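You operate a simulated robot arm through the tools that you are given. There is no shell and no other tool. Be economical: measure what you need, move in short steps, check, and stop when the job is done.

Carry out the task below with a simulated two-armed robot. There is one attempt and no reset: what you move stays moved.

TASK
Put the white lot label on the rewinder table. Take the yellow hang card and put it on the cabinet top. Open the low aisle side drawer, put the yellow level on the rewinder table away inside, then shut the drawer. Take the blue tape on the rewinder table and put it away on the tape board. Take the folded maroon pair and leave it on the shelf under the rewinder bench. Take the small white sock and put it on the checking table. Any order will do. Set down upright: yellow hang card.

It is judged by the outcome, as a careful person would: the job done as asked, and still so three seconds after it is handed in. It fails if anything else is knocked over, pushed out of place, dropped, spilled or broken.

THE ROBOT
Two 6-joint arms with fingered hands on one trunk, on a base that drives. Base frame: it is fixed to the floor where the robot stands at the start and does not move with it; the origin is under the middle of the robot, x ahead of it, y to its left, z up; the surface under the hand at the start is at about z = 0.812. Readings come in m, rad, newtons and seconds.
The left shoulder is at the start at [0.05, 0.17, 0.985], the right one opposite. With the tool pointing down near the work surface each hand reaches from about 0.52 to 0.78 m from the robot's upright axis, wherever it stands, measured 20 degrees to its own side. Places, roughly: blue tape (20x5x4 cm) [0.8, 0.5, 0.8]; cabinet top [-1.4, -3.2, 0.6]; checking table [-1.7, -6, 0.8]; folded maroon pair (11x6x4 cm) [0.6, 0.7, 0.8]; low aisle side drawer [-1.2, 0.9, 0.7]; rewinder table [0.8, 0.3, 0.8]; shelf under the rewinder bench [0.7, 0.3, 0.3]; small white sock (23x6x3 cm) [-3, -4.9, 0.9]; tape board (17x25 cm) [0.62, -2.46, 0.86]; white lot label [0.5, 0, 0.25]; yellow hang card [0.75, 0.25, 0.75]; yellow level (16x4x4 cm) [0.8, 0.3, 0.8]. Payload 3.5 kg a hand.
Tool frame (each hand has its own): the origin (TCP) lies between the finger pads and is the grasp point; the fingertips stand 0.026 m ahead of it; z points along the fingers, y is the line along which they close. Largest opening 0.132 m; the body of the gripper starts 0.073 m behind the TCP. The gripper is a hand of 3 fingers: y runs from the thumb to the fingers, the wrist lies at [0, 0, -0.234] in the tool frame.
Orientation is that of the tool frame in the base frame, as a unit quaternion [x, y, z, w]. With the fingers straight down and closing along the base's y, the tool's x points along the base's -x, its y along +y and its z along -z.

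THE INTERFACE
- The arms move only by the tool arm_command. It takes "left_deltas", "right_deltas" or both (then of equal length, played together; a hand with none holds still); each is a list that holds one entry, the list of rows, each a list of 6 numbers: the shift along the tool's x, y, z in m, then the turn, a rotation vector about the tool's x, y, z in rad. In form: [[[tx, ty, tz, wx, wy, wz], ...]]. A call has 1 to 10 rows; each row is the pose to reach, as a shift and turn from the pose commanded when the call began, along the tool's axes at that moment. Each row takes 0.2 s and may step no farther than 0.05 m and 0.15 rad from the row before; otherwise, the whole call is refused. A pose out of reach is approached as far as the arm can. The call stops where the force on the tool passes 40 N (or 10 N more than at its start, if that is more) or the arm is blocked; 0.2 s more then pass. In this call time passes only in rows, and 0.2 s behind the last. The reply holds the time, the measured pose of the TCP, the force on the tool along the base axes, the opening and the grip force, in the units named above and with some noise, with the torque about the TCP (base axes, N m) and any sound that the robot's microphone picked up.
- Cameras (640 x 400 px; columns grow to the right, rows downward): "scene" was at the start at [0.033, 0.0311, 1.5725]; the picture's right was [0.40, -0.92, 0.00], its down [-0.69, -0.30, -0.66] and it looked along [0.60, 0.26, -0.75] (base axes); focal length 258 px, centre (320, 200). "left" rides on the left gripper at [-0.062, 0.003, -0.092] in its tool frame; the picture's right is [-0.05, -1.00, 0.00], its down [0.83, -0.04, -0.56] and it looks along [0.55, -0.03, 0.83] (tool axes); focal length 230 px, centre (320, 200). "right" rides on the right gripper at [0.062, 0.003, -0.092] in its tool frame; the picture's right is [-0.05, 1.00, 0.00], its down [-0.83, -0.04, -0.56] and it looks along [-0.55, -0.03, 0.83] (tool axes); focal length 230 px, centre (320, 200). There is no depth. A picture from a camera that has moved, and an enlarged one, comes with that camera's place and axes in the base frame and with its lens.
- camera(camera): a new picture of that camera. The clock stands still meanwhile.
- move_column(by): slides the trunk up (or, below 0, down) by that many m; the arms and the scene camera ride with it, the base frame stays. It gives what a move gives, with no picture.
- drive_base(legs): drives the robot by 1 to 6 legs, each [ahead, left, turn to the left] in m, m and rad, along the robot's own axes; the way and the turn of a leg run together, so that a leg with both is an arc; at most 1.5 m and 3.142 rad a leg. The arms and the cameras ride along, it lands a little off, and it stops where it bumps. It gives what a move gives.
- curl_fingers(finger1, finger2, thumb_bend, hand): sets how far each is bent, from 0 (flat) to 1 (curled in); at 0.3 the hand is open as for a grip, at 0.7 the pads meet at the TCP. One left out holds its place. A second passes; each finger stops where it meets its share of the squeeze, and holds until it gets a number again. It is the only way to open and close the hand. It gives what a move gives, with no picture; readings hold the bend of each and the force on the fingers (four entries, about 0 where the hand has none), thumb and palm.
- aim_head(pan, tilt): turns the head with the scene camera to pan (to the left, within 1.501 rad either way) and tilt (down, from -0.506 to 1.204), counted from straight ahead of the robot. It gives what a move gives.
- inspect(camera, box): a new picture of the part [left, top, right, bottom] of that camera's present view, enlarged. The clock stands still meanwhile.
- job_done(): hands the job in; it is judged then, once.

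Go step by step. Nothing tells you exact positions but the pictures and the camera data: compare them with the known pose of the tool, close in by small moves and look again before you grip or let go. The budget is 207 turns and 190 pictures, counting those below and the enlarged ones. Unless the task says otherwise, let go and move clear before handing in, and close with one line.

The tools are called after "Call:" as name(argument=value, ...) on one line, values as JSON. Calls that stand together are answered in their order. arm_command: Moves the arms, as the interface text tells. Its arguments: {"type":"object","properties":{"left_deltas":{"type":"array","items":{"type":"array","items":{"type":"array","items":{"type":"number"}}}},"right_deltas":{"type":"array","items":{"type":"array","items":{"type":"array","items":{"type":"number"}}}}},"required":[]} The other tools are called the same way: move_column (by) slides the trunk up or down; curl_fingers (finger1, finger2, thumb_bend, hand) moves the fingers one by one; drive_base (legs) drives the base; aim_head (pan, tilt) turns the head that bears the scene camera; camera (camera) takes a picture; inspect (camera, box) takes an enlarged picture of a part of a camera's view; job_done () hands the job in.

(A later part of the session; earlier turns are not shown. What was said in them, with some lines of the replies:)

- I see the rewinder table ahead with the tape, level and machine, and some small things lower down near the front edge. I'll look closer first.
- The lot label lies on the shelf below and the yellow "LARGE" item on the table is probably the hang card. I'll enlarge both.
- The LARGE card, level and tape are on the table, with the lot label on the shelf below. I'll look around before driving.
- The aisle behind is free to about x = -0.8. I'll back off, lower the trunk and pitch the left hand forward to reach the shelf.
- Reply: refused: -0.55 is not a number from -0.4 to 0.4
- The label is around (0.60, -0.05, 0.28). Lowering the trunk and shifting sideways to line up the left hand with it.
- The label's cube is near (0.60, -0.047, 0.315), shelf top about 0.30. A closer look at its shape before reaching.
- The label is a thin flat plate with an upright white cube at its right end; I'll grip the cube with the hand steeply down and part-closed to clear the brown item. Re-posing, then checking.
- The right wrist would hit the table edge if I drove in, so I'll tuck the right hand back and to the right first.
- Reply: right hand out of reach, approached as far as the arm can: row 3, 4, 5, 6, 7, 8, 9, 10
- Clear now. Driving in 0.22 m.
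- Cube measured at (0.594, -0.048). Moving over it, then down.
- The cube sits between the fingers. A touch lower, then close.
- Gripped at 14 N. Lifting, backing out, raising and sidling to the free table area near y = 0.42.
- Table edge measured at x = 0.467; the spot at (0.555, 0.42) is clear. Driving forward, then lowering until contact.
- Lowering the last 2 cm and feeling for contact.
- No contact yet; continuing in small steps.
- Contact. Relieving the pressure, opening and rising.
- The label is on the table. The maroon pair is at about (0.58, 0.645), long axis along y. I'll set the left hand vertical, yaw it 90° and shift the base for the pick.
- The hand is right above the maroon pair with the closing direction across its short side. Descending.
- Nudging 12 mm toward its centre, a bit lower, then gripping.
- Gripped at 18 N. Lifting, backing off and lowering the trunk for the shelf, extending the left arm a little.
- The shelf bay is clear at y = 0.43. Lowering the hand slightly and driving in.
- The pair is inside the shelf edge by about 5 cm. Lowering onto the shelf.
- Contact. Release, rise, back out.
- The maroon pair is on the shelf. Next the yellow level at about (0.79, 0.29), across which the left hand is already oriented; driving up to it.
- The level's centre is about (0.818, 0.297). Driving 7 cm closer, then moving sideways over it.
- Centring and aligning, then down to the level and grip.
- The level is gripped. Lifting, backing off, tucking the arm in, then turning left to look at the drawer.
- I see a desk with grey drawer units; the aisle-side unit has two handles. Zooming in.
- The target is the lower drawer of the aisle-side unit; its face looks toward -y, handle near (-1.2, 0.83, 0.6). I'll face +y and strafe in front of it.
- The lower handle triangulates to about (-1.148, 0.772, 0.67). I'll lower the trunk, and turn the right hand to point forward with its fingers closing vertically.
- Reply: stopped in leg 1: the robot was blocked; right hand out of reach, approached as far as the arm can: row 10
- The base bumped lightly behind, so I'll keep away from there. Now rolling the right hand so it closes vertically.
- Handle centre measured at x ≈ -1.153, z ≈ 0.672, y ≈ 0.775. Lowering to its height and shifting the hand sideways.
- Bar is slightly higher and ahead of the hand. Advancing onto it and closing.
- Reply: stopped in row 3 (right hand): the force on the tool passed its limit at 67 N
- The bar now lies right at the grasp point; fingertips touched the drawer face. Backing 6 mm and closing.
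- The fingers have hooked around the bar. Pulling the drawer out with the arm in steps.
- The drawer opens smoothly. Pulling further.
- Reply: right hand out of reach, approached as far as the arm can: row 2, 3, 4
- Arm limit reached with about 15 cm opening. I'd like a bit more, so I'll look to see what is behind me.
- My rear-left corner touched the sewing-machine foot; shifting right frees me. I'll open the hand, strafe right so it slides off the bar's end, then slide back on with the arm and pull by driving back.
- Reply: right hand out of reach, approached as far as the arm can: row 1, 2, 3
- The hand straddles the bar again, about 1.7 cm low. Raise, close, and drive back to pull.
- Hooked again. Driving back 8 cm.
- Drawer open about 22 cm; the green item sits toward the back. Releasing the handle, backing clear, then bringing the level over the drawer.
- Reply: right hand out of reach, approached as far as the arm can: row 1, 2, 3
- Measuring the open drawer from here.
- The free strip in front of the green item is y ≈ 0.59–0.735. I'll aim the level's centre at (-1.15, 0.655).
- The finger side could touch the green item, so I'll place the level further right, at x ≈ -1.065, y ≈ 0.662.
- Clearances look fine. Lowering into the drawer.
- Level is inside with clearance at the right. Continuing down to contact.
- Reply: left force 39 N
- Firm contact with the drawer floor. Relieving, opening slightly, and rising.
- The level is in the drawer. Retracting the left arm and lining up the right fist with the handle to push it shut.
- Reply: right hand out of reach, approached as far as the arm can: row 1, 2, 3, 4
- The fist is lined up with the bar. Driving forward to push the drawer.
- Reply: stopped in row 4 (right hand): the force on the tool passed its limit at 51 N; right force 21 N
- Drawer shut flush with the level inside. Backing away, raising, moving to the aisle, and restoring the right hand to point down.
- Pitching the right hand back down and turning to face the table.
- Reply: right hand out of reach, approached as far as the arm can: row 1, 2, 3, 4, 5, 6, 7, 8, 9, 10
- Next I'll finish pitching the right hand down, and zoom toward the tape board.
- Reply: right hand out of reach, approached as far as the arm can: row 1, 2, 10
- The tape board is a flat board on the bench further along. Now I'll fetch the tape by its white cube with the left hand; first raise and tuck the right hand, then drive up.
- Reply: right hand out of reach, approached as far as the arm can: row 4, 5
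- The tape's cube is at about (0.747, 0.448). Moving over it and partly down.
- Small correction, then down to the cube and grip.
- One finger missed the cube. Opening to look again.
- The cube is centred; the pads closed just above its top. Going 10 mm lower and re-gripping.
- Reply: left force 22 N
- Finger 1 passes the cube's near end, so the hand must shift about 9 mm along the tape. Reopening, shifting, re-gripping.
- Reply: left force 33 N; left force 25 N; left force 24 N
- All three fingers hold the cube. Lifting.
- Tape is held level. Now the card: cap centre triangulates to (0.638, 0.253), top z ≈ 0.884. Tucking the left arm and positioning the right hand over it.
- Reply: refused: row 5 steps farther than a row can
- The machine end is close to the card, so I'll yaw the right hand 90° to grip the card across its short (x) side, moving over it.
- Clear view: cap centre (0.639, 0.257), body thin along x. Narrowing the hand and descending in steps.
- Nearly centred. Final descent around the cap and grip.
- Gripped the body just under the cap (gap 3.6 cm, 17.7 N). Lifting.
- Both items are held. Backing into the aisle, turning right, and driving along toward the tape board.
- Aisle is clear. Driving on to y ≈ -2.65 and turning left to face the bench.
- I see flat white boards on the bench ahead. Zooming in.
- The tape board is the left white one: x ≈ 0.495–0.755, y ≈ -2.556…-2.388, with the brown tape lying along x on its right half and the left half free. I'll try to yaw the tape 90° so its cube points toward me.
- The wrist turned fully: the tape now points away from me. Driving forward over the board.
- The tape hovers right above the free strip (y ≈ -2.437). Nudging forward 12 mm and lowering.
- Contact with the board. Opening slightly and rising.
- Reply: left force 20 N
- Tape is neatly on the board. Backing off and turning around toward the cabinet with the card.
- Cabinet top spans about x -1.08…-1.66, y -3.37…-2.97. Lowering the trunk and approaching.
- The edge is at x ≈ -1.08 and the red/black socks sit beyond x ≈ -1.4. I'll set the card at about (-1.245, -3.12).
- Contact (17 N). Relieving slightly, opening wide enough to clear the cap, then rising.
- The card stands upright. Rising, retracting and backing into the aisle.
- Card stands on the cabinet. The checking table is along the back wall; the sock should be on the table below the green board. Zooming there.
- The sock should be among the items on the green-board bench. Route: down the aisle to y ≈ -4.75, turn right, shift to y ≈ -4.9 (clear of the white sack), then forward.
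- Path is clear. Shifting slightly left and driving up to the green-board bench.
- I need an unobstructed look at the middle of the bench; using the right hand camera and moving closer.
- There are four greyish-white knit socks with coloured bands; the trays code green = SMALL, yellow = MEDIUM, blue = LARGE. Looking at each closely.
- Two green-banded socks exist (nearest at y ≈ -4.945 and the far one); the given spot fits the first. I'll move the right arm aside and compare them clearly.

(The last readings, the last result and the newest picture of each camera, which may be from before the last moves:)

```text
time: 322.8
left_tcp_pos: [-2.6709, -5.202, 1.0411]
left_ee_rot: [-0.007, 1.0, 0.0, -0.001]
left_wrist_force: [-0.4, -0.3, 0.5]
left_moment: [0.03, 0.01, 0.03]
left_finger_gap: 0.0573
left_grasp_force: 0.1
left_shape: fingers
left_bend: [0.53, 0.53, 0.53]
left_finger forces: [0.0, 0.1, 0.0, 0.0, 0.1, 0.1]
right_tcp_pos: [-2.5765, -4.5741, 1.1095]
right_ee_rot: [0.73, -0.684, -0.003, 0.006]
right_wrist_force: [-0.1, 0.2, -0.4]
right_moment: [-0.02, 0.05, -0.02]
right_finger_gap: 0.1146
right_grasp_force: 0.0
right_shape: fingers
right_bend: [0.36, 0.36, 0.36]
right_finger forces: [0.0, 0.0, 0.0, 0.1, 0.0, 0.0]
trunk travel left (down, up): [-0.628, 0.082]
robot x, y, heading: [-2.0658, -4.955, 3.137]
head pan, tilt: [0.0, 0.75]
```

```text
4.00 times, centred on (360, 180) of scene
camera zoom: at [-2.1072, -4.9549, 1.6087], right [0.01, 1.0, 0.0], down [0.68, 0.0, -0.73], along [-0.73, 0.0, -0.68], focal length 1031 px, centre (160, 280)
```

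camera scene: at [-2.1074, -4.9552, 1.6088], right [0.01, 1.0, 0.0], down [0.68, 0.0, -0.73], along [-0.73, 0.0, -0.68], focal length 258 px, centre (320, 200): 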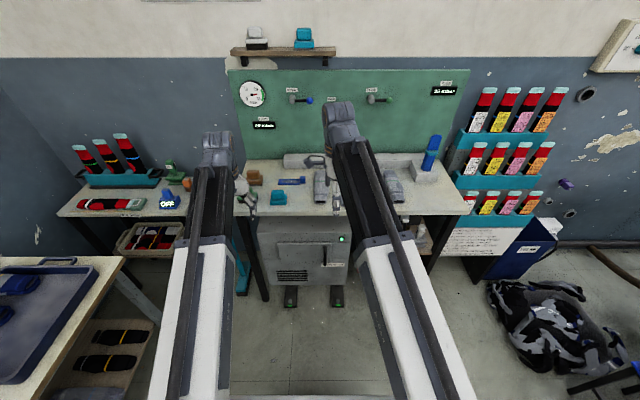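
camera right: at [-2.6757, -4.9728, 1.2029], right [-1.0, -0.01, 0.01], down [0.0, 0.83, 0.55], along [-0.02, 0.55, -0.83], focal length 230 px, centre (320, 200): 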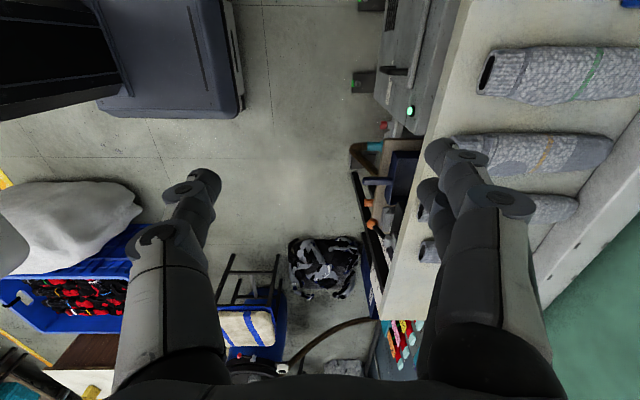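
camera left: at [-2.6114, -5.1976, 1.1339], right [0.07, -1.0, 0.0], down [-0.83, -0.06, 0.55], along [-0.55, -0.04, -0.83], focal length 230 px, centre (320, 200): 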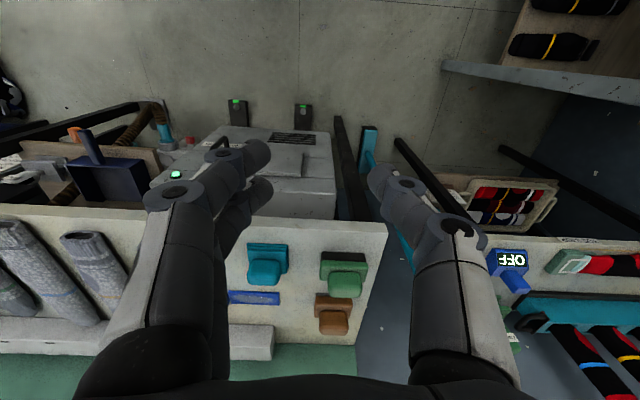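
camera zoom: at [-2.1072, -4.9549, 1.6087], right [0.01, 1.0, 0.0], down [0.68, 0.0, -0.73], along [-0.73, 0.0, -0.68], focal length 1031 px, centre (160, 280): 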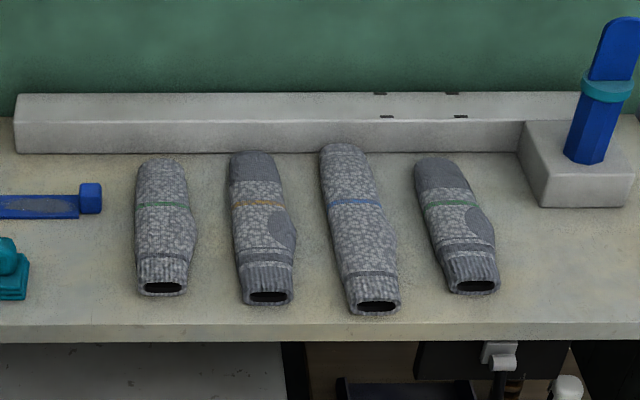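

The plain green-banded one at y ≈ -4.949 is the small white sock (the other has grey heel and toe). Its centre is about (-3.0, -4.949), lying along x; the left hand already closes along y. Moving over it.

Call:
drive_base(legs=[[0, -0.255, 0], [0.31, 0, 0.003]])

Call:
camera(camera="left")

```text
time: 326.4
left_tcp_pos: [-2.9781, -4.9439, 1.0411]
left_ee_rot: [-0.008, 1.0, -0.001, 0.002]
left_wrist_force: [-0.3, -0.1, -0.1]
left_moment: [-0.03, 0.0, 0.01]
left_finger_gap: 0.0573
left_grasp_force: 0.0
left_shape: fingers
left_bend: [0.53, 0.53, 0.53]
left_finger forces: [0.0, 0.1, 0.0, 0.0, 0.0, 0.0]
right_tcp_pos: [-2.886, -4.3178, 1.1093]
right_ee_rot: [0.73, -0.684, -0.003, 0.005]
right_wrist_force: [-1.0, 0.8, -0.1]
right_moment: [0.01, -0.03, 0.0]
right_finger_gap: 0.1145
right_grasp_force: 0.1
right_shape: fingers
right_bend: [0.36, 0.36, 0.36]
right_finger forces: [0.0, 0.0, 0.1, 0.1, 0.0, 0.0]
trunk travel left (down, up): [-0.628, 0.082]
robot x, y, heading: [-2.3756, -4.6975, 3.14]
head pan, tilt: [0.0, 0.75]
```

```text
70 pictures are left
camera left: at [-2.9187, -4.9403, 1.1339], right [0.07, -1.0, 0.0], down [-0.83, -0.06, 0.55], along [-0.55, -0.04, -0.83], focal length 230 px, centre (320, 200)
```

left: 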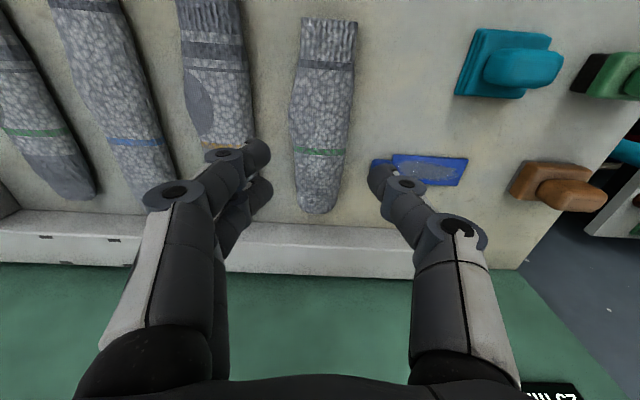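

Well centred. Opening to a width that clears the neighbours and descending.

Call:
curl_fingers(hand="left", finger1=0.39, finger2=0.39, thumb_bend=0.39)

Call:
arm_command(left_deltas=[[[0.008, -0.003, 0.045, 0, 0, 0], [0.008, -0.003, 0.09, 0, 0, 0], [0.008, -0.003, 0.12, 0, 0, 0]]])

Call:
camera(camera="left")

```text
time: 327.4
left_tcp_pos: [-2.9777, -4.9445, 1.0408]
left_ee_rot: [-0.009, 1.0, 0.0, 0.0]
left_wrist_force: [0.2, 0.0, -0.1]
left_moment: [-0.01, 0.01, 0.0]
left_finger_gap: 0.1041
left_grasp_force: 0.0
left_shape: fingers
left_bend: [0.39, 0.39, 0.39]
left_finger forces: [0.0, 0.1, 0.0, 0.0, 0.1, 0.0]
right_tcp_pos: [-2.8859, -4.3175, 1.1093]
right_ee_rot: [0.73, -0.683, -0.003, 0.005]
right_wrist_force: [-0.1, -0.2, 0.6]
right_moment: [0.0, 0.02, 0.02]
right_finger_gap: 0.1145
right_grasp_force: 0.1
right_shape: fingers
right_bend: [0.36, 0.36, 0.36]
right_finger forces: [0.0, 0.0, 0.0, 0.0, 0.0, 0.1]
trunk travel left (down, up): [-0.628, 0.082]
robot x, y, heading: [-2.3716, -4.6952, 3.139]
head pan, tilt: [0.0, 0.75]
```

```text
time: 328.2
left_tcp_pos: [-2.9858, -4.9476, 0.9199]
left_ee_rot: [-0.009, 1.0, 0.0, 0.0]
left_wrist_force: [0.4, 0.4, 0.1]
left_moment: [0.02, -0.01, 0.01]
left_finger_gap: 0.1044
left_grasp_force: 0.0
left_shape: fingers
left_bend: [0.39, 0.39, 0.39]
left_finger forces: [0.0, 0.1, 0.1, 0.0, 0.1, 0.0]
right_tcp_pos: [-2.8862, -4.3175, 1.1104]
right_ee_rot: [0.731, -0.683, -0.002, 0.005]
right_wrist_force: [-0.8, 0.7, -0.8]
right_moment: [0.02, 0.0, 0.0]
right_finger_gap: 0.1146
right_grasp_force: 0.2
right_shape: fingers
right_bend: [0.36, 0.36, 0.36]
right_finger forces: [0.0, 0.0, 0.1, 0.0, 0.1, 0.0]
trunk travel left (down, up): [-0.628, 0.082]
robot x, y, heading: [-2.3733, -4.6994, 3.138]
head pan, tilt: [0.0, 0.75]
```

```text
69 pictures are left
camera left: at [-2.9263, -4.9442, 1.0132], right [0.07, -1.0, 0.0], down [-0.83, -0.06, 0.56], along [-0.55, -0.04, -0.83], focal length 230 px, centre (320, 200)
```

left: 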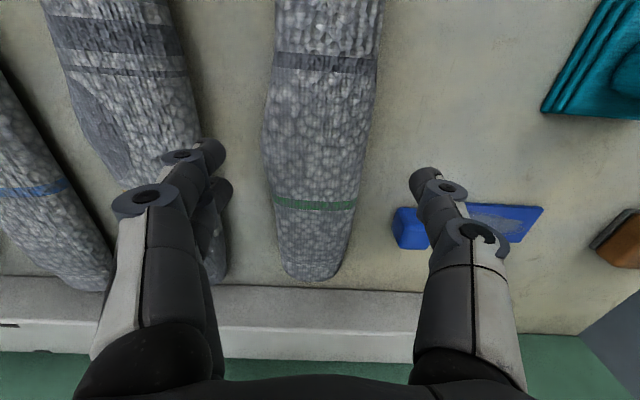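

Clear on both sides, narrowing slightly, then descending step by step until contact or grip height.

Call:
curl_fingers(hand="left", finger1=0.41, finger2=0.41, thumb_bend=0.41)

Call:
arm_command(left_deltas=[[[0, 0.001, 0.015, 0, 0, 0], [0, 0.002, 0.025, 0, 0, 0], [0, 0.002, 0.032, 0, 0, 0]]])

Call:
camera(camera="left")

```text
time: 329.2
left_tcp_pos: [-2.9867, -4.9482, 0.9206]
left_ee_rot: [-0.009, 1.0, 0.0, 0.0]
left_wrist_force: [-0.1, 0.2, -0.5]
left_moment: [-0.03, 0.01, -0.01]
left_finger_gap: 0.0988
left_grasp_force: 0.0
left_shape: fingers
left_bend: [0.41, 0.41, 0.41]
left_finger forces: [0.0, 0.1, 0.0, 0.1, 0.1, 0.0]
right_tcp_pos: [-2.8865, -4.3179, 1.1088]
right_ee_rot: [0.73, -0.683, -0.002, 0.005]
right_wrist_force: [-0.7, 0.1, 0.1]
right_moment: [0.01, 0.0, -0.02]
right_finger_gap: 0.1143
right_grasp_force: 0.1
right_shape: fingers
right_bend: [0.36, 0.36, 0.36]
right_finger forces: [0.0, 0.0, 0.1, 0.1, 0.1, 0.0]
trunk travel left (down, up): [-0.628, 0.082]
robot x, y, heading: [-2.3721, -4.6968, 3.139]
head pan, tilt: [0.0, 0.75]
```

```text
time: 330.0
left_tcp_pos: [-2.9862, -4.9457, 0.8892]
left_ee_rot: [-0.009, 1.0, 0.0, 0.0]
left_wrist_force: [-0.4, -0.5, 0.2]
left_moment: [-0.01, 0.0, -0.02]
left_finger_gap: 0.0992
left_grasp_force: 0.0
left_shape: fingers
left_bend: [0.41, 0.41, 0.41]
left_finger forces: [0.1, 0.0, 0.1, 0.0, 0.0, 0.0]
right_tcp_pos: [-2.8867, -4.3174, 1.1102]
right_ee_rot: [0.73, -0.683, -0.002, 0.005]
right_wrist_force: [0.1, 0.3, 0.1]
right_moment: [0.01, 0.0, 0.02]
right_finger_gap: 0.1144
right_grasp_force: 0.1
right_shape: fingers
right_bend: [0.36, 0.36, 0.36]
right_finger forces: [0.0, 0.0, 0.2, 0.0, 0.0, 0.1]
trunk travel left (down, up): [-0.628, 0.082]
robot x, y, heading: [-2.3761, -4.6957, 3.137]
head pan, tilt: [0.0, 0.75]
```

```text
68 pictures are left
camera left: at [-2.9263, -4.9416, 0.9817], right [0.07, -1.0, 0.0], down [-0.83, -0.06, 0.55], along [-0.55, -0.04, -0.83], focal length 230 px, centre (320, 200)
```

left: 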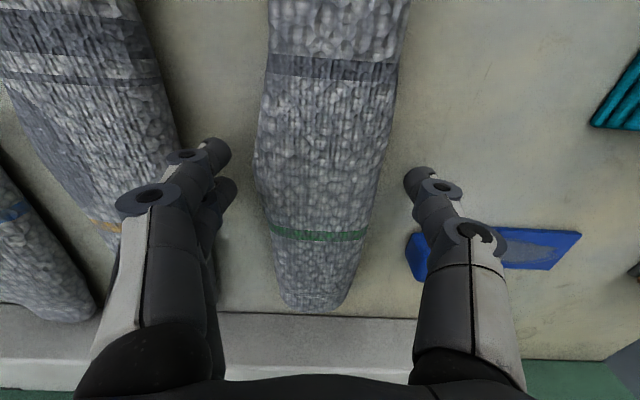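

Call:
arm_command(left_deltas=[[[0, 0, 0.004, 0, 0, 0], [0, 0, 0.008, 0, 0, 0], [0, 0, 0.011, 0, 0, 0]]])

```text
time: 330.8
left_tcp_pos: [-2.9877, -4.9456, 0.8812]
left_ee_rot: [-0.009, 1.0, -0.001, -0.002]
left_wrist_force: [-0.7, -2.2, 18.2]
left_moment: [0.66, 0.03, -0.01]
left_finger_gap: 0.0993
left_grasp_force: 8.8
left_shape: fingers
left_bend: [0.41, 0.41, 0.41]
left_finger forces: [8.4, 6.3, 0.1, 0.1, 3.6, 0.0]
right_tcp_pos: [-2.8857, -4.3166, 1.1118]
right_ee_rot: [0.731, -0.683, -0.003, 0.005]
right_wrist_force: [0.7, 0.7, -0.4]
right_moment: [-0.01, 0.0, 0.0]
right_finger_gap: 0.1145
right_grasp_force: 0.0
right_shape: fingers
right_bend: [0.36, 0.36, 0.36]
right_finger forces: [0.1, 0.0, 0.1, 0.0, 0.0, 0.0]
trunk travel left (down, up): [-0.628, 0.082]
robot x, y, heading: [-2.3754, -4.6956, 3.139]
head pan, tilt: [0.0, 0.75]
```

Fingertips touched the bench. Raising 4 mm and gripping.

Call:
arm_command(left_deltas=[[[0, 0, -0.005, 0, 0, 0]]])

Call:
curl_fingers(hand="left", finger1=0.7, finger2=0.7, thumb_bend=0.7)

Call:
camera(camera="left")

```text
time: 331.2
left_tcp_pos: [-2.9857, -4.9455, 0.8819]
left_ee_rot: [-0.008, 1.0, -0.001, 0.001]
left_wrist_force: [0.4, 0.3, -0.4]
left_moment: [0.0, 0.0, 0.0]
left_finger_gap: 0.0984
left_grasp_force: 0.0
left_shape: fingers
left_bend: [0.41, 0.41, 0.41]
left_finger forces: [0.0, 0.0, 0.0, 0.0, 0.0, 0.0]
right_tcp_pos: [-2.8858, -4.3166, 1.1092]
right_ee_rot: [0.73, -0.684, -0.002, 0.006]
right_wrist_force: [0.6, 0.6, -1.0]
right_moment: [-0.03, -0.02, -0.01]
right_finger_gap: 0.1143
right_grasp_force: 0.2
right_shape: fingers
right_bend: [0.36, 0.36, 0.36]
right_finger forces: [0.0, 0.0, 0.1, 0.0, 0.0, 0.0]
trunk travel left (down, up): [-0.628, 0.082]
robot x, y, heading: [-2.3704, -4.6938, 3.135]
head pan, tilt: [0.0, 0.75]
```

```text
time: 332.2
left_tcp_pos: [-2.9854, -4.945, 0.8832]
left_ee_rot: [-0.008, 1.0, 0.0, 0.0]
left_wrist_force: [-1.0, -0.6, 4.2]
left_moment: [0.11, 0.01, -0.03]
left_finger_gap: 0.0494
left_grasp_force: 17.1
left_shape: fingers
left_bend: [0.56, 0.56, 0.61]
left_finger forces: [8.6, 8.6, 0.0, 0.0, 17.6, 0.0]
right_tcp_pos: [-2.8865, -4.3173, 1.1094]
right_ee_rot: [0.73, -0.683, -0.003, 0.005]
right_wrist_force: [0.8, 0.2, 0.0]
right_moment: [0.0, 0.01, -0.02]
right_finger_gap: 0.1145
right_grasp_force: 0.1
right_shape: fingers
right_bend: [0.36, 0.36, 0.36]
right_finger forces: [0.0, 0.0, 0.1, 0.1, 0.1, 0.0]
trunk travel left (down, up): [-0.628, 0.082]
robot x, y, heading: [-2.3766, -4.6972, 3.134]
head pan, tilt: [0.0, 0.75]
```

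```text
67 pictures are left
camera left: at [-2.9261, -4.9415, 0.9762], right [0.07, -1.0, 0.0], down [-0.83, -0.06, 0.56], along [-0.55, -0.04, -0.83], focal length 230 px, centre (320, 200)
```

left: 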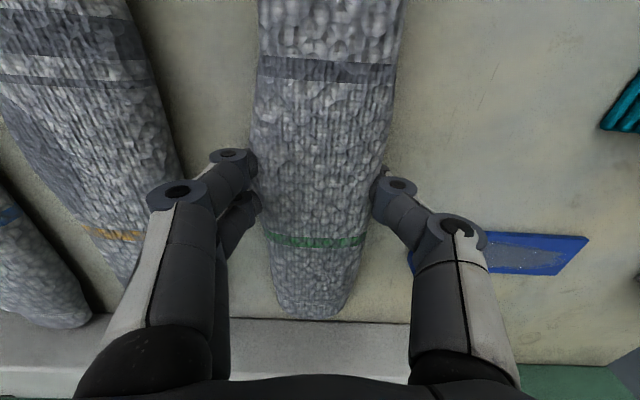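

Gripped at 17 N. Lifting and checking.

Call:
arm_command(left_deltas=[[[0, 0, -0.03, 0, 0, 0], [0, 0, -0.07, 0, 0, 0], [0, 0, -0.11, 0, 0, 0], [0, 0, -0.16, 0, 0, 0]]])

Call:
camera(camera="left")

Call:
aim_head(pan=0.9, tilt=0.7)

Call:
camera(camera="scene")

```text
time: 333.2
left_tcp_pos: [-2.9862, -4.9455, 1.0425]
left_ee_rot: [-0.009, 1.0, 0.001, 0.0]
left_wrist_force: [-0.2, -0.4, 0.0]
left_moment: [-0.03, -0.03, 0.02]
left_finger_gap: 0.0467
left_grasp_force: 16.2
left_shape: fingers
left_bend: [0.57, 0.57, 0.63]
left_finger forces: [8.8, 8.8, 0.0, 0.0, 15.0, 0.0]
right_tcp_pos: [-2.8863, -4.3175, 1.1093]
right_ee_rot: [0.73, -0.683, -0.003, 0.005]
right_wrist_force: [-0.3, 0.1, 0.1]
right_moment: [0.01, -0.01, -0.03]
right_finger_gap: 0.1146
right_grasp_force: 0.0
right_shape: fingers
right_bend: [0.36, 0.36, 0.36]
right_finger forces: [0.1, 0.0, 0.1, 0.0, 0.0, 0.1]
trunk travel left (down, up): [-0.628, 0.082]
robot x, y, heading: [-2.373, -4.7, 3.14]
head pan, tilt: [0.0, 0.75]
```

```text
66 pictures are left
camera left: at [-2.926, -4.9411, 1.1364], right [0.07, -1.0, 0.0], down [-0.83, -0.06, 0.55], along [-0.55, -0.04, -0.83], focal length 230 px, centre (320, 200)
```

left: 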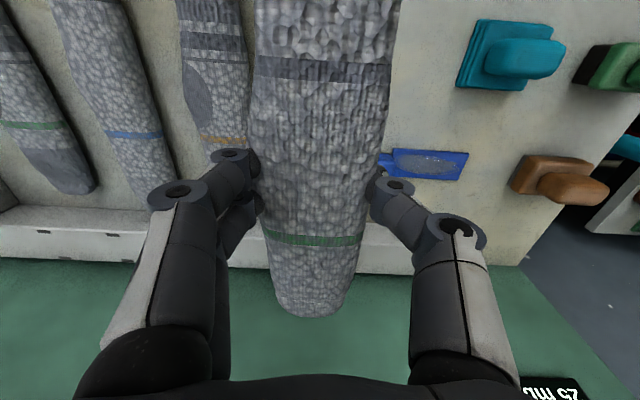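

```text
time: 334.4
left_tcp_pos: [-2.9855, -4.945, 1.0421]
left_ee_rot: [-0.009, 1.0, 0.0, 0.0]
left_wrist_force: [1.5, -0.1, 0.4]
left_moment: [-0.04, -0.02, 0.01]
left_finger_gap: 0.0467
left_grasp_force: 16.4
left_shape: fingers
left_bend: [0.57, 0.57, 0.63]
left_finger forces: [8.8, 8.7, 0.0, 0.1, 15.1, 0.0]
right_tcp_pos: [-2.8875, -4.3172, 1.1097]
right_ee_rot: [0.73, -0.683, -0.003, 0.005]
right_wrist_force: [0.5, 0.6, -0.2]
right_moment: [0.01, 0.02, 0.03]
right_finger_gap: 0.1144
right_grasp_force: 0.0
right_shape: fingers
right_bend: [0.36, 0.36, 0.36]
right_finger forces: [0.0, 0.1, 0.0, 0.0, 0.0, 0.0]
trunk travel left (down, up): [-0.628, 0.082]
robot x, y, heading: [-2.3727, -4.6941, 3.14]
head pan, tilt: [0.901, 0.7]
```

```text
65 pictures are left
camera scene: at [-2.3855, -4.7633, 1.613], right [-0.78, 0.62, 0.0], down [0.4, 0.5, -0.76], along [-0.48, -0.6, -0.64], focal length 258 px, centre (320, 200)
```

scene: 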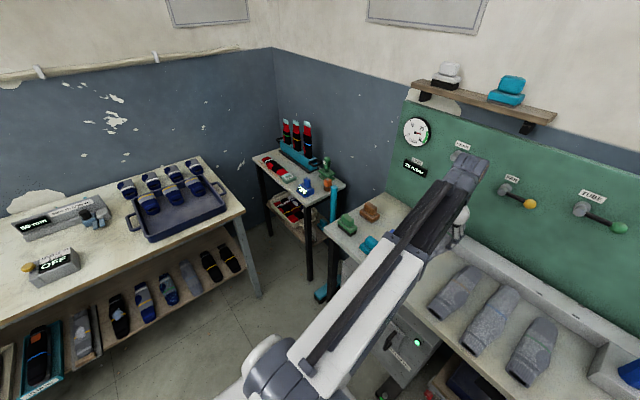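

Sock is firmly held. Backing up, turning left to face the checking table.

Call:
drive_base(legs=[[-0.55, 0, 0], [0, 0, 1.571]])

Call:
aim_head(pan=0.2, tilt=0.6)

Call:
camera(camera="scene")

```text
time: 341.4
left_tcp_pos: [-1.5738, -5.3101, 1.0445]
left_ee_rot: [0.715, -0.699, 0.0, 0.0]
left_wrist_force: [0.6, 0.0, -0.1]
left_moment: [0.0, 0.0, 0.01]
left_finger_gap: 0.0464
left_grasp_force: 16.0
left_shape: fingers
left_bend: [0.57, 0.57, 0.63]
left_finger forces: [8.3, 8.3, 0.0, 0.1, 15.1, 0.1]
right_tcp_pos: [-2.2011, -5.2108, 1.1093]
right_ee_rot: [0.999, 0.035, 0.003, 0.005]
right_wrist_force: [0.3, -0.4, -0.9]
right_moment: [0.02, 0.01, 0.02]
right_finger_gap: 0.1143
right_grasp_force: 0.1
right_shape: fingers
right_bend: [0.36, 0.36, 0.36]
right_finger forces: [0.1, 0.1, 0.0, 0.1, 0.0, 0.0]
trunk travel left (down, up): [-0.628, 0.082]
robot x, y, heading: [-1.8217, -4.6953, -1.571]
head pan, tilt: [0.901, 0.7]
```

```text
time: 342.4
left_tcp_pos: [-1.5725, -5.3091, 1.0427]
left_ee_rot: [0.715, -0.699, 0.0, 0.0]
left_wrist_force: [0.2, 0.7, 0.7]
left_moment: [0.02, 0.04, 0.02]
left_finger_gap: 0.0463
left_grasp_force: 15.9
left_shape: fingers
left_bend: [0.57, 0.57, 0.63]
left_finger forces: [8.4, 8.3, 0.1, 0.1, 15.1, 0.1]
right_tcp_pos: [-2.2019, -5.2121, 1.1087]
right_ee_rot: [0.999, 0.035, 0.002, 0.005]
right_wrist_force: [0.8, -0.3, 0.9]
right_moment: [-0.05, -0.02, -0.01]
right_finger_gap: 0.1146
right_grasp_force: 0.0
right_shape: fingers
right_bend: [0.36, 0.36, 0.36]
right_finger forces: [0.0, 0.0, 0.0, 0.1, 0.0, 0.0]
trunk travel left (down, up): [-0.628, 0.082]
robot x, y, heading: [-1.8232, -4.6977, -1.568]
head pan, tilt: [0.201, 0.6]
```

```text
64 pictures are left
camera scene: at [-1.8049, -4.7443, 1.6216], right [-0.98, -0.2, 0.0], down [-0.11, 0.55, -0.82], along [0.16, -0.81, -0.57], focal length 258 px, centre (320, 200)
```

scene: 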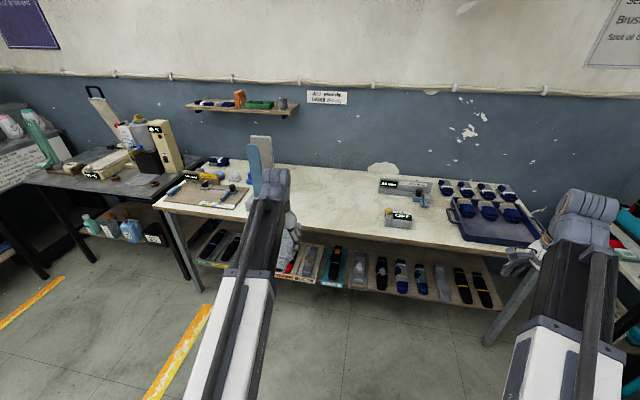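

The middle of the table (x ≈ -1.86…-1.42, front edge y ≈ -5.66) is free. I'll set the sock at about (-1.65, -5.86).

Call:
drive_base(legs=[[0, -0.08, 0], [0.42, 0, 0]])

Call:
arm_command(left_deltas=[[[0.04, 0, 0, 0, 0, 0], [0.08, 0, 0.0, 0, 0, 0], [0.11, 0, 0.03, 0, 0, 0], [0.11, 0, 0.07, 0, 0, 0]]])

Call:
camera(camera="left")

Call:
camera(camera="scene")

```text
time: 345.7
left_tcp_pos: [-1.655, -5.7329, 1.0426]
left_ee_rot: [0.714, -0.701, -0.001, 0.0]
left_wrist_force: [0.4, -0.1, -0.8]
left_moment: [0.02, -0.01, 0.03]
left_finger_gap: 0.0465
left_grasp_force: 15.4
left_shape: fingers
left_bend: [0.57, 0.57, 0.63]
left_finger forces: [8.4, 8.3, 0.1, 0.0, 15.1, 0.1]
right_tcp_pos: [-2.2836, -5.6337, 1.1092]
right_ee_rot: [0.999, 0.034, 0.002, 0.005]
right_wrist_force: [0.3, 0.4, 0.4]
right_moment: [0.02, 0.04, 0.02]
right_finger_gap: 0.1147
right_grasp_force: 0.0
right_shape: fingers
right_bend: [0.36, 0.36, 0.36]
right_finger forces: [0.0, 0.0, 0.0, 0.0, 0.0, 0.0]
trunk travel left (down, up): [-0.628, 0.082]
robot x, y, heading: [-1.906, -5.123, -1.576]
head pan, tilt: [0.201, 0.6]
```

```text
time: 346.7
left_tcp_pos: [-1.6532, -5.8412, 0.9735]
left_ee_rot: [0.714, -0.701, 0.0, -0.001]
left_wrist_force: [0.2, 0.6, -1.0]
left_moment: [-0.01, -0.04, -0.02]
left_finger_gap: 0.0466
left_grasp_force: 15.8
left_shape: fingers
left_bend: [0.57, 0.57, 0.63]
left_finger forces: [8.5, 8.4, 0.0, 0.1, 15.1, 0.1]
right_tcp_pos: [-2.2831, -5.6315, 1.1087]
right_ee_rot: [0.999, 0.034, 0.002, 0.005]
right_wrist_force: [0.6, 0.2, 1.3]
right_moment: [-0.01, -0.01, 0.04]
right_finger_gap: 0.1144
right_grasp_force: 0.0
right_shape: fingers
right_bend: [0.36, 0.36, 0.36]
right_finger forces: [0.0, 0.0, 0.0, 0.1, 0.1, 0.0]
trunk travel left (down, up): [-0.628, 0.082]
robot x, y, heading: [-1.9011, -5.1158, -1.577]
head pan, tilt: [0.201, 0.6]
```

```text
63 pictures are left
camera left: at [-1.6595, -5.7803, 1.0661], right [1.0, 0.07, 0.0], down [0.06, -0.83, 0.55], along [0.04, -0.55, -0.83], focal length 230 px, centre (320, 200)
```

left: 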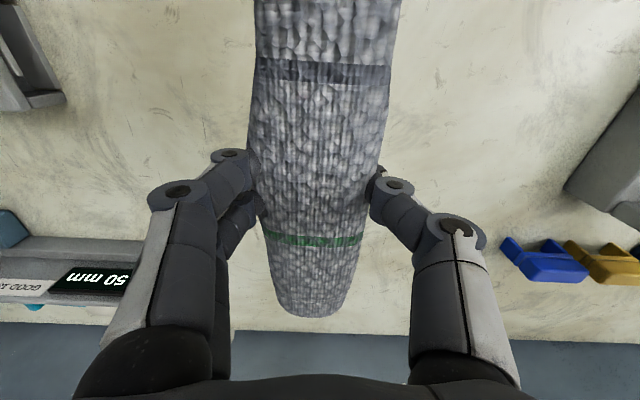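

```text
62 pictures are left
camera scene: at [-1.8856, -5.1665, 1.6216], right [-0.98, -0.2, 0.0], down [-0.11, 0.55, -0.82], along [0.16, -0.81, -0.57], focal length 258 px, centre (320, 200)
```

scene: 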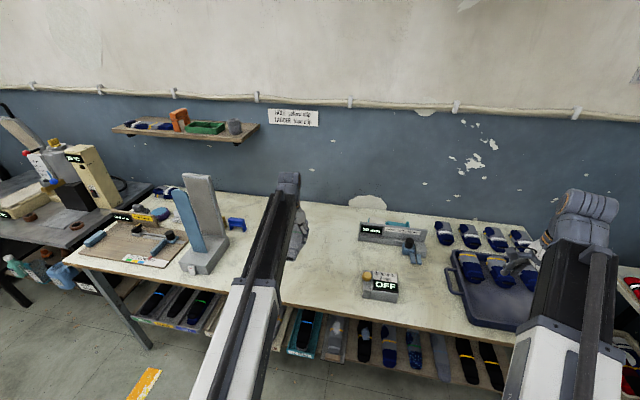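

Spot is clear. Lowering the sock.

Call:
arm_command(left_deltas=[[[0, 0, 0.04, 0, 0, 0], [0, 0, 0.08, 0, 0, 0], [0, 0, 0.11, 0, 0, 0], [0, 0, 0.125, 0, 0, 0], [0, 0, 0.132, 0, 0, 0]]])

Call:
camera(camera="left")

```text
time: 347.9
left_tcp_pos: [-1.6531, -5.8421, 0.841]
left_ee_rot: [0.714, -0.7, 0.001, 0.0]
left_wrist_force: [-0.2, -0.2, -1.3]
left_moment: [0.0, 0.0, 0.02]
left_finger_gap: 0.0463
left_grasp_force: 16.3
left_shape: fingers
left_bend: [0.57, 0.57, 0.63]
left_finger forces: [8.5, 8.4, 0.0, 0.0, 15.1, 0.0]
right_tcp_pos: [-2.2839, -5.6316, 1.11]
right_ee_rot: [0.999, 0.034, 0.002, 0.006]
right_wrist_force: [-0.4, 0.6, -0.6]
right_moment: [-0.04, -0.01, 0.0]
right_finger_gap: 0.1148
right_grasp_force: 0.0
right_shape: fingers
right_bend: [0.36, 0.36, 0.36]
right_finger forces: [0.0, 0.1, 0.1, 0.1, 0.0, 0.0]
trunk travel left (down, up): [-0.628, 0.082]
robot x, y, heading: [-1.9045, -5.1184, -1.574]
head pan, tilt: [0.201, 0.6]
```

```text
61 pictures are left
camera left: at [-1.6596, -5.781, 0.934], right [1.0, 0.07, 0.0], down [0.06, -0.83, 0.55], along [0.04, -0.55, -0.83], focal length 230 px, centre (320, 200)
```

left: 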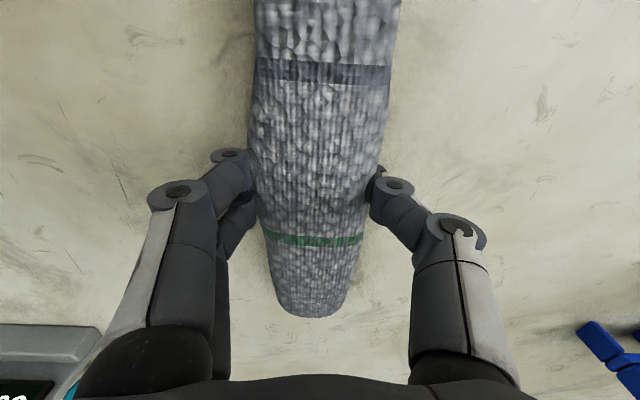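

Call:
arm_command(left_deltas=[[[0, 0, 0.004, 0, 0, 0], [0, 0, 0.008, 0, 0, 0], [0, 0, 0.011, 0, 0, 0]]])

```text
time: 348.7
left_tcp_pos: [-1.6541, -5.842, 0.834]
left_ee_rot: [0.714, -0.701, 0.003, 0.002]
left_wrist_force: [0.5, -2.5, 27.9]
left_moment: [-0.05, 0.78, 0.01]
left_finger_gap: 0.0461
left_grasp_force: 26.1
left_shape: fingers
left_bend: [0.59, 0.59, 0.63]
left_finger forces: [16.5, 16.1, 0.1, 0.0, 20.3, 0.0]
right_tcp_pos: [-2.2845, -5.6302, 1.1102]
right_ee_rot: [0.999, 0.034, 0.002, 0.006]
right_wrist_force: [-0.2, 0.6, 0.5]
right_moment: [0.01, 0.02, -0.02]
right_finger_gap: 0.1146
right_grasp_force: 0.0
right_shape: fingers
right_bend: [0.36, 0.36, 0.36]
right_finger forces: [0.0, 0.0, 0.0, 0.0, 0.1, 0.0]
trunk travel left (down, up): [-0.628, 0.082]
robot x, y, heading: [-1.9009, -5.1219, -1.574]
head pan, tilt: [0.201, 0.6]
```

Contact. Relieving, opening, rising.

Call:
arm_command(left_deltas=[[[0, 0, -0.005, 0, 0, 0]]])

Call:
curl_fingers(hand="left", finger1=0.36, finger2=0.36, thumb_bend=0.36)

Call:
arm_command(left_deltas=[[[0, 0, -0.04, 0, 0, 0], [0, 0, -0.085, 0, 0, 0], [0, 0, -0.13, 0, 0, 0], [0, 0, -0.175, 0, 0, 0], [0, 0, -0.22, 0, 0, 0]]])

Call:
camera(camera="left")

```text
time: 349.1
left_tcp_pos: [-1.6534, -5.8413, 0.8338]
left_ee_rot: [0.713, -0.701, 0.0, 0.0]
left_wrist_force: [-0.8, -5.3, 12.8]
left_moment: [-0.16, 0.38, -0.01]
left_finger_gap: 0.0461
left_grasp_force: 20.9
left_shape: fingers
left_bend: [0.59, 0.59, 0.63]
left_finger forces: [12.0, 12.3, 0.0, 0.0, 17.9, 0.0]
right_tcp_pos: [-2.2835, -5.6319, 1.1088]
right_ee_rot: [0.999, 0.034, 0.002, 0.006]
right_wrist_force: [0.3, -0.3, 0.3]
right_moment: [0.0, 0.01, -0.06]
right_finger_gap: 0.1144
right_grasp_force: 0.1
right_shape: fingers
right_bend: [0.36, 0.36, 0.36]
right_finger forces: [0.0, 0.0, 0.0, 0.1, 0.1, 0.0]
trunk travel left (down, up): [-0.628, 0.082]
robot x, y, heading: [-1.9034, -5.1187, -1.575]
head pan, tilt: [0.201, 0.6]
```

```text
time: 350.1
left_tcp_pos: [-1.6545, -5.8417, 0.8337]
left_ee_rot: [0.714, -0.7, 0.0, 0.0]
left_wrist_force: [0.1, 0.7, 1.2]
left_moment: [-0.01, -0.01, -0.02]
left_finger_gap: 0.1144
left_grasp_force: 0.0
left_shape: fingers
left_bend: [0.36, 0.36, 0.36]
left_finger forces: [0.0, 0.1, 0.0, 0.0, 0.0, 0.0]
right_tcp_pos: [-2.2841, -5.6324, 1.1096]
right_ee_rot: [0.999, 0.034, 0.002, 0.005]
right_wrist_force: [0.0, 0.0, -0.7]
right_moment: [-0.03, 0.0, 0.0]
right_finger_gap: 0.1146
right_grasp_force: 0.0
right_shape: fingers
right_bend: [0.36, 0.36, 0.36]
right_finger forces: [0.1, 0.1, 0.0, 0.0, 0.1, 0.0]
trunk travel left (down, up): [-0.628, 0.082]
robot x, y, heading: [-1.904, -5.1214, -1.57]
head pan, tilt: [0.201, 0.6]
```

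```text
time: 351.3
left_tcp_pos: [-1.6549, -5.8416, 1.0545]
left_ee_rot: [0.713, -0.701, -0.001, -0.001]
left_wrist_force: [-0.2, 0.0, 0.9]
left_moment: [-0.01, -0.01, -0.03]
left_finger_gap: 0.1145
left_grasp_force: 0.0
left_shape: fingers
left_bend: [0.36, 0.36, 0.36]
left_finger forces: [0.0, 0.1, 0.1, 0.0, 0.1, 0.0]
right_tcp_pos: [-2.2832, -5.6322, 1.1082]
right_ee_rot: [0.999, 0.034, 0.002, 0.005]
right_wrist_force: [0.7, 0.5, 0.3]
right_moment: [0.02, -0.02, -0.04]
right_finger_gap: 0.1145
right_grasp_force: 0.0
right_shape: fingers
right_bend: [0.36, 0.36, 0.36]
right_finger forces: [0.1, 0.0, 0.0, 0.0, 0.0, 0.0]
trunk travel left (down, up): [-0.628, 0.082]
robot x, y, heading: [-1.9039, -5.1195, -1.572]
head pan, tilt: [0.201, 0.6]
```

```text
60 pictures are left
camera left: at [-1.6601, -5.7804, 1.1477], right [1.0, 0.07, 0.0], down [0.06, -0.83, 0.55], along [0.04, -0.55, -0.83], focal length 230 px, centre (320, 200)
```

left: 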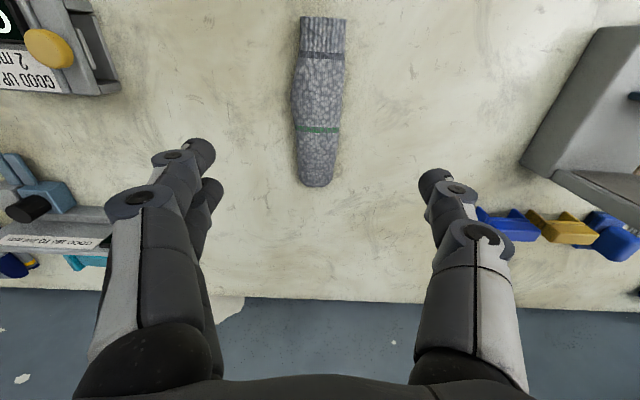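

The sock lies flat on the checking table. Backing the arms clear and finishing.

Call:
drive_base(legs=[[-0.35, 0, 0]])

Call:
camera(camera="scene")

```text
time: 353.5
left_tcp_pos: [-1.6548, -5.4951, 1.0542]
left_ee_rot: [0.713, -0.702, -0.001, 0.0]
left_wrist_force: [-0.4, 0.7, -0.3]
left_moment: [-0.02, -0.01, -0.05]
left_finger_gap: 0.1141
left_grasp_force: 0.0
left_shape: fingers
left_bend: [0.36, 0.36, 0.36]
left_finger forces: [0.1, 0.0, 0.1, 0.0, 0.0, 0.0]
right_tcp_pos: [-2.2835, -5.2839, 1.1094]
right_ee_rot: [0.999, 0.032, 0.002, 0.006]
right_wrist_force: [0.8, -0.5, -0.4]
right_moment: [0.0, -0.01, 0.01]
right_finger_gap: 0.1145
right_grasp_force: 0.0
right_shape: fingers
right_bend: [0.36, 0.36, 0.36]
right_finger forces: [0.0, 0.0, 0.0, 0.0, 0.0, 0.0]
trunk travel left (down, up): [-0.628, 0.082]
robot x, y, heading: [-1.9001, -4.772, -1.575]
head pan, tilt: [0.201, 0.6]
```

```text
59 pictures are left
camera scene: at [-1.8842, -4.819, 1.6216], right [-0.98, -0.19, 0.0], down [-0.11, 0.55, -0.83], along [0.16, -0.81, -0.56], focal length 258 px, centre (320, 200)
```

scene: 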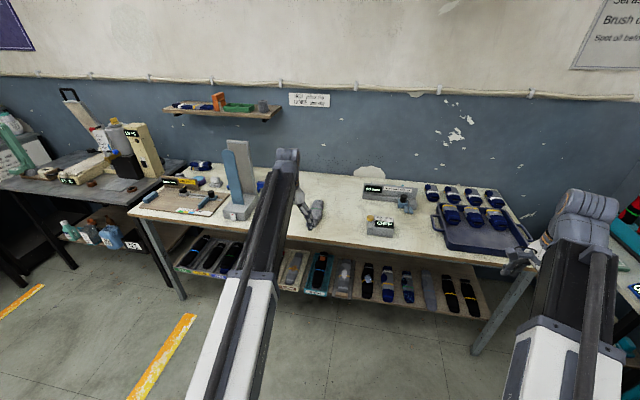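

Everything is in place and both hands are empty and clear, so I'm handing the job in.

Call:
job_done()

```text
The job is handed in.
```

All six items are where you asked, the drawer is shut with the level inside, and the yellow hang card is standing upright; I picked the plain green-banded sock as the small white one because the trays mark SMALL in green and the other green-banded sock has a grey heel and toe, and my base lightly bumped the sewing machine's foot once while backing, with nothing seen to move.
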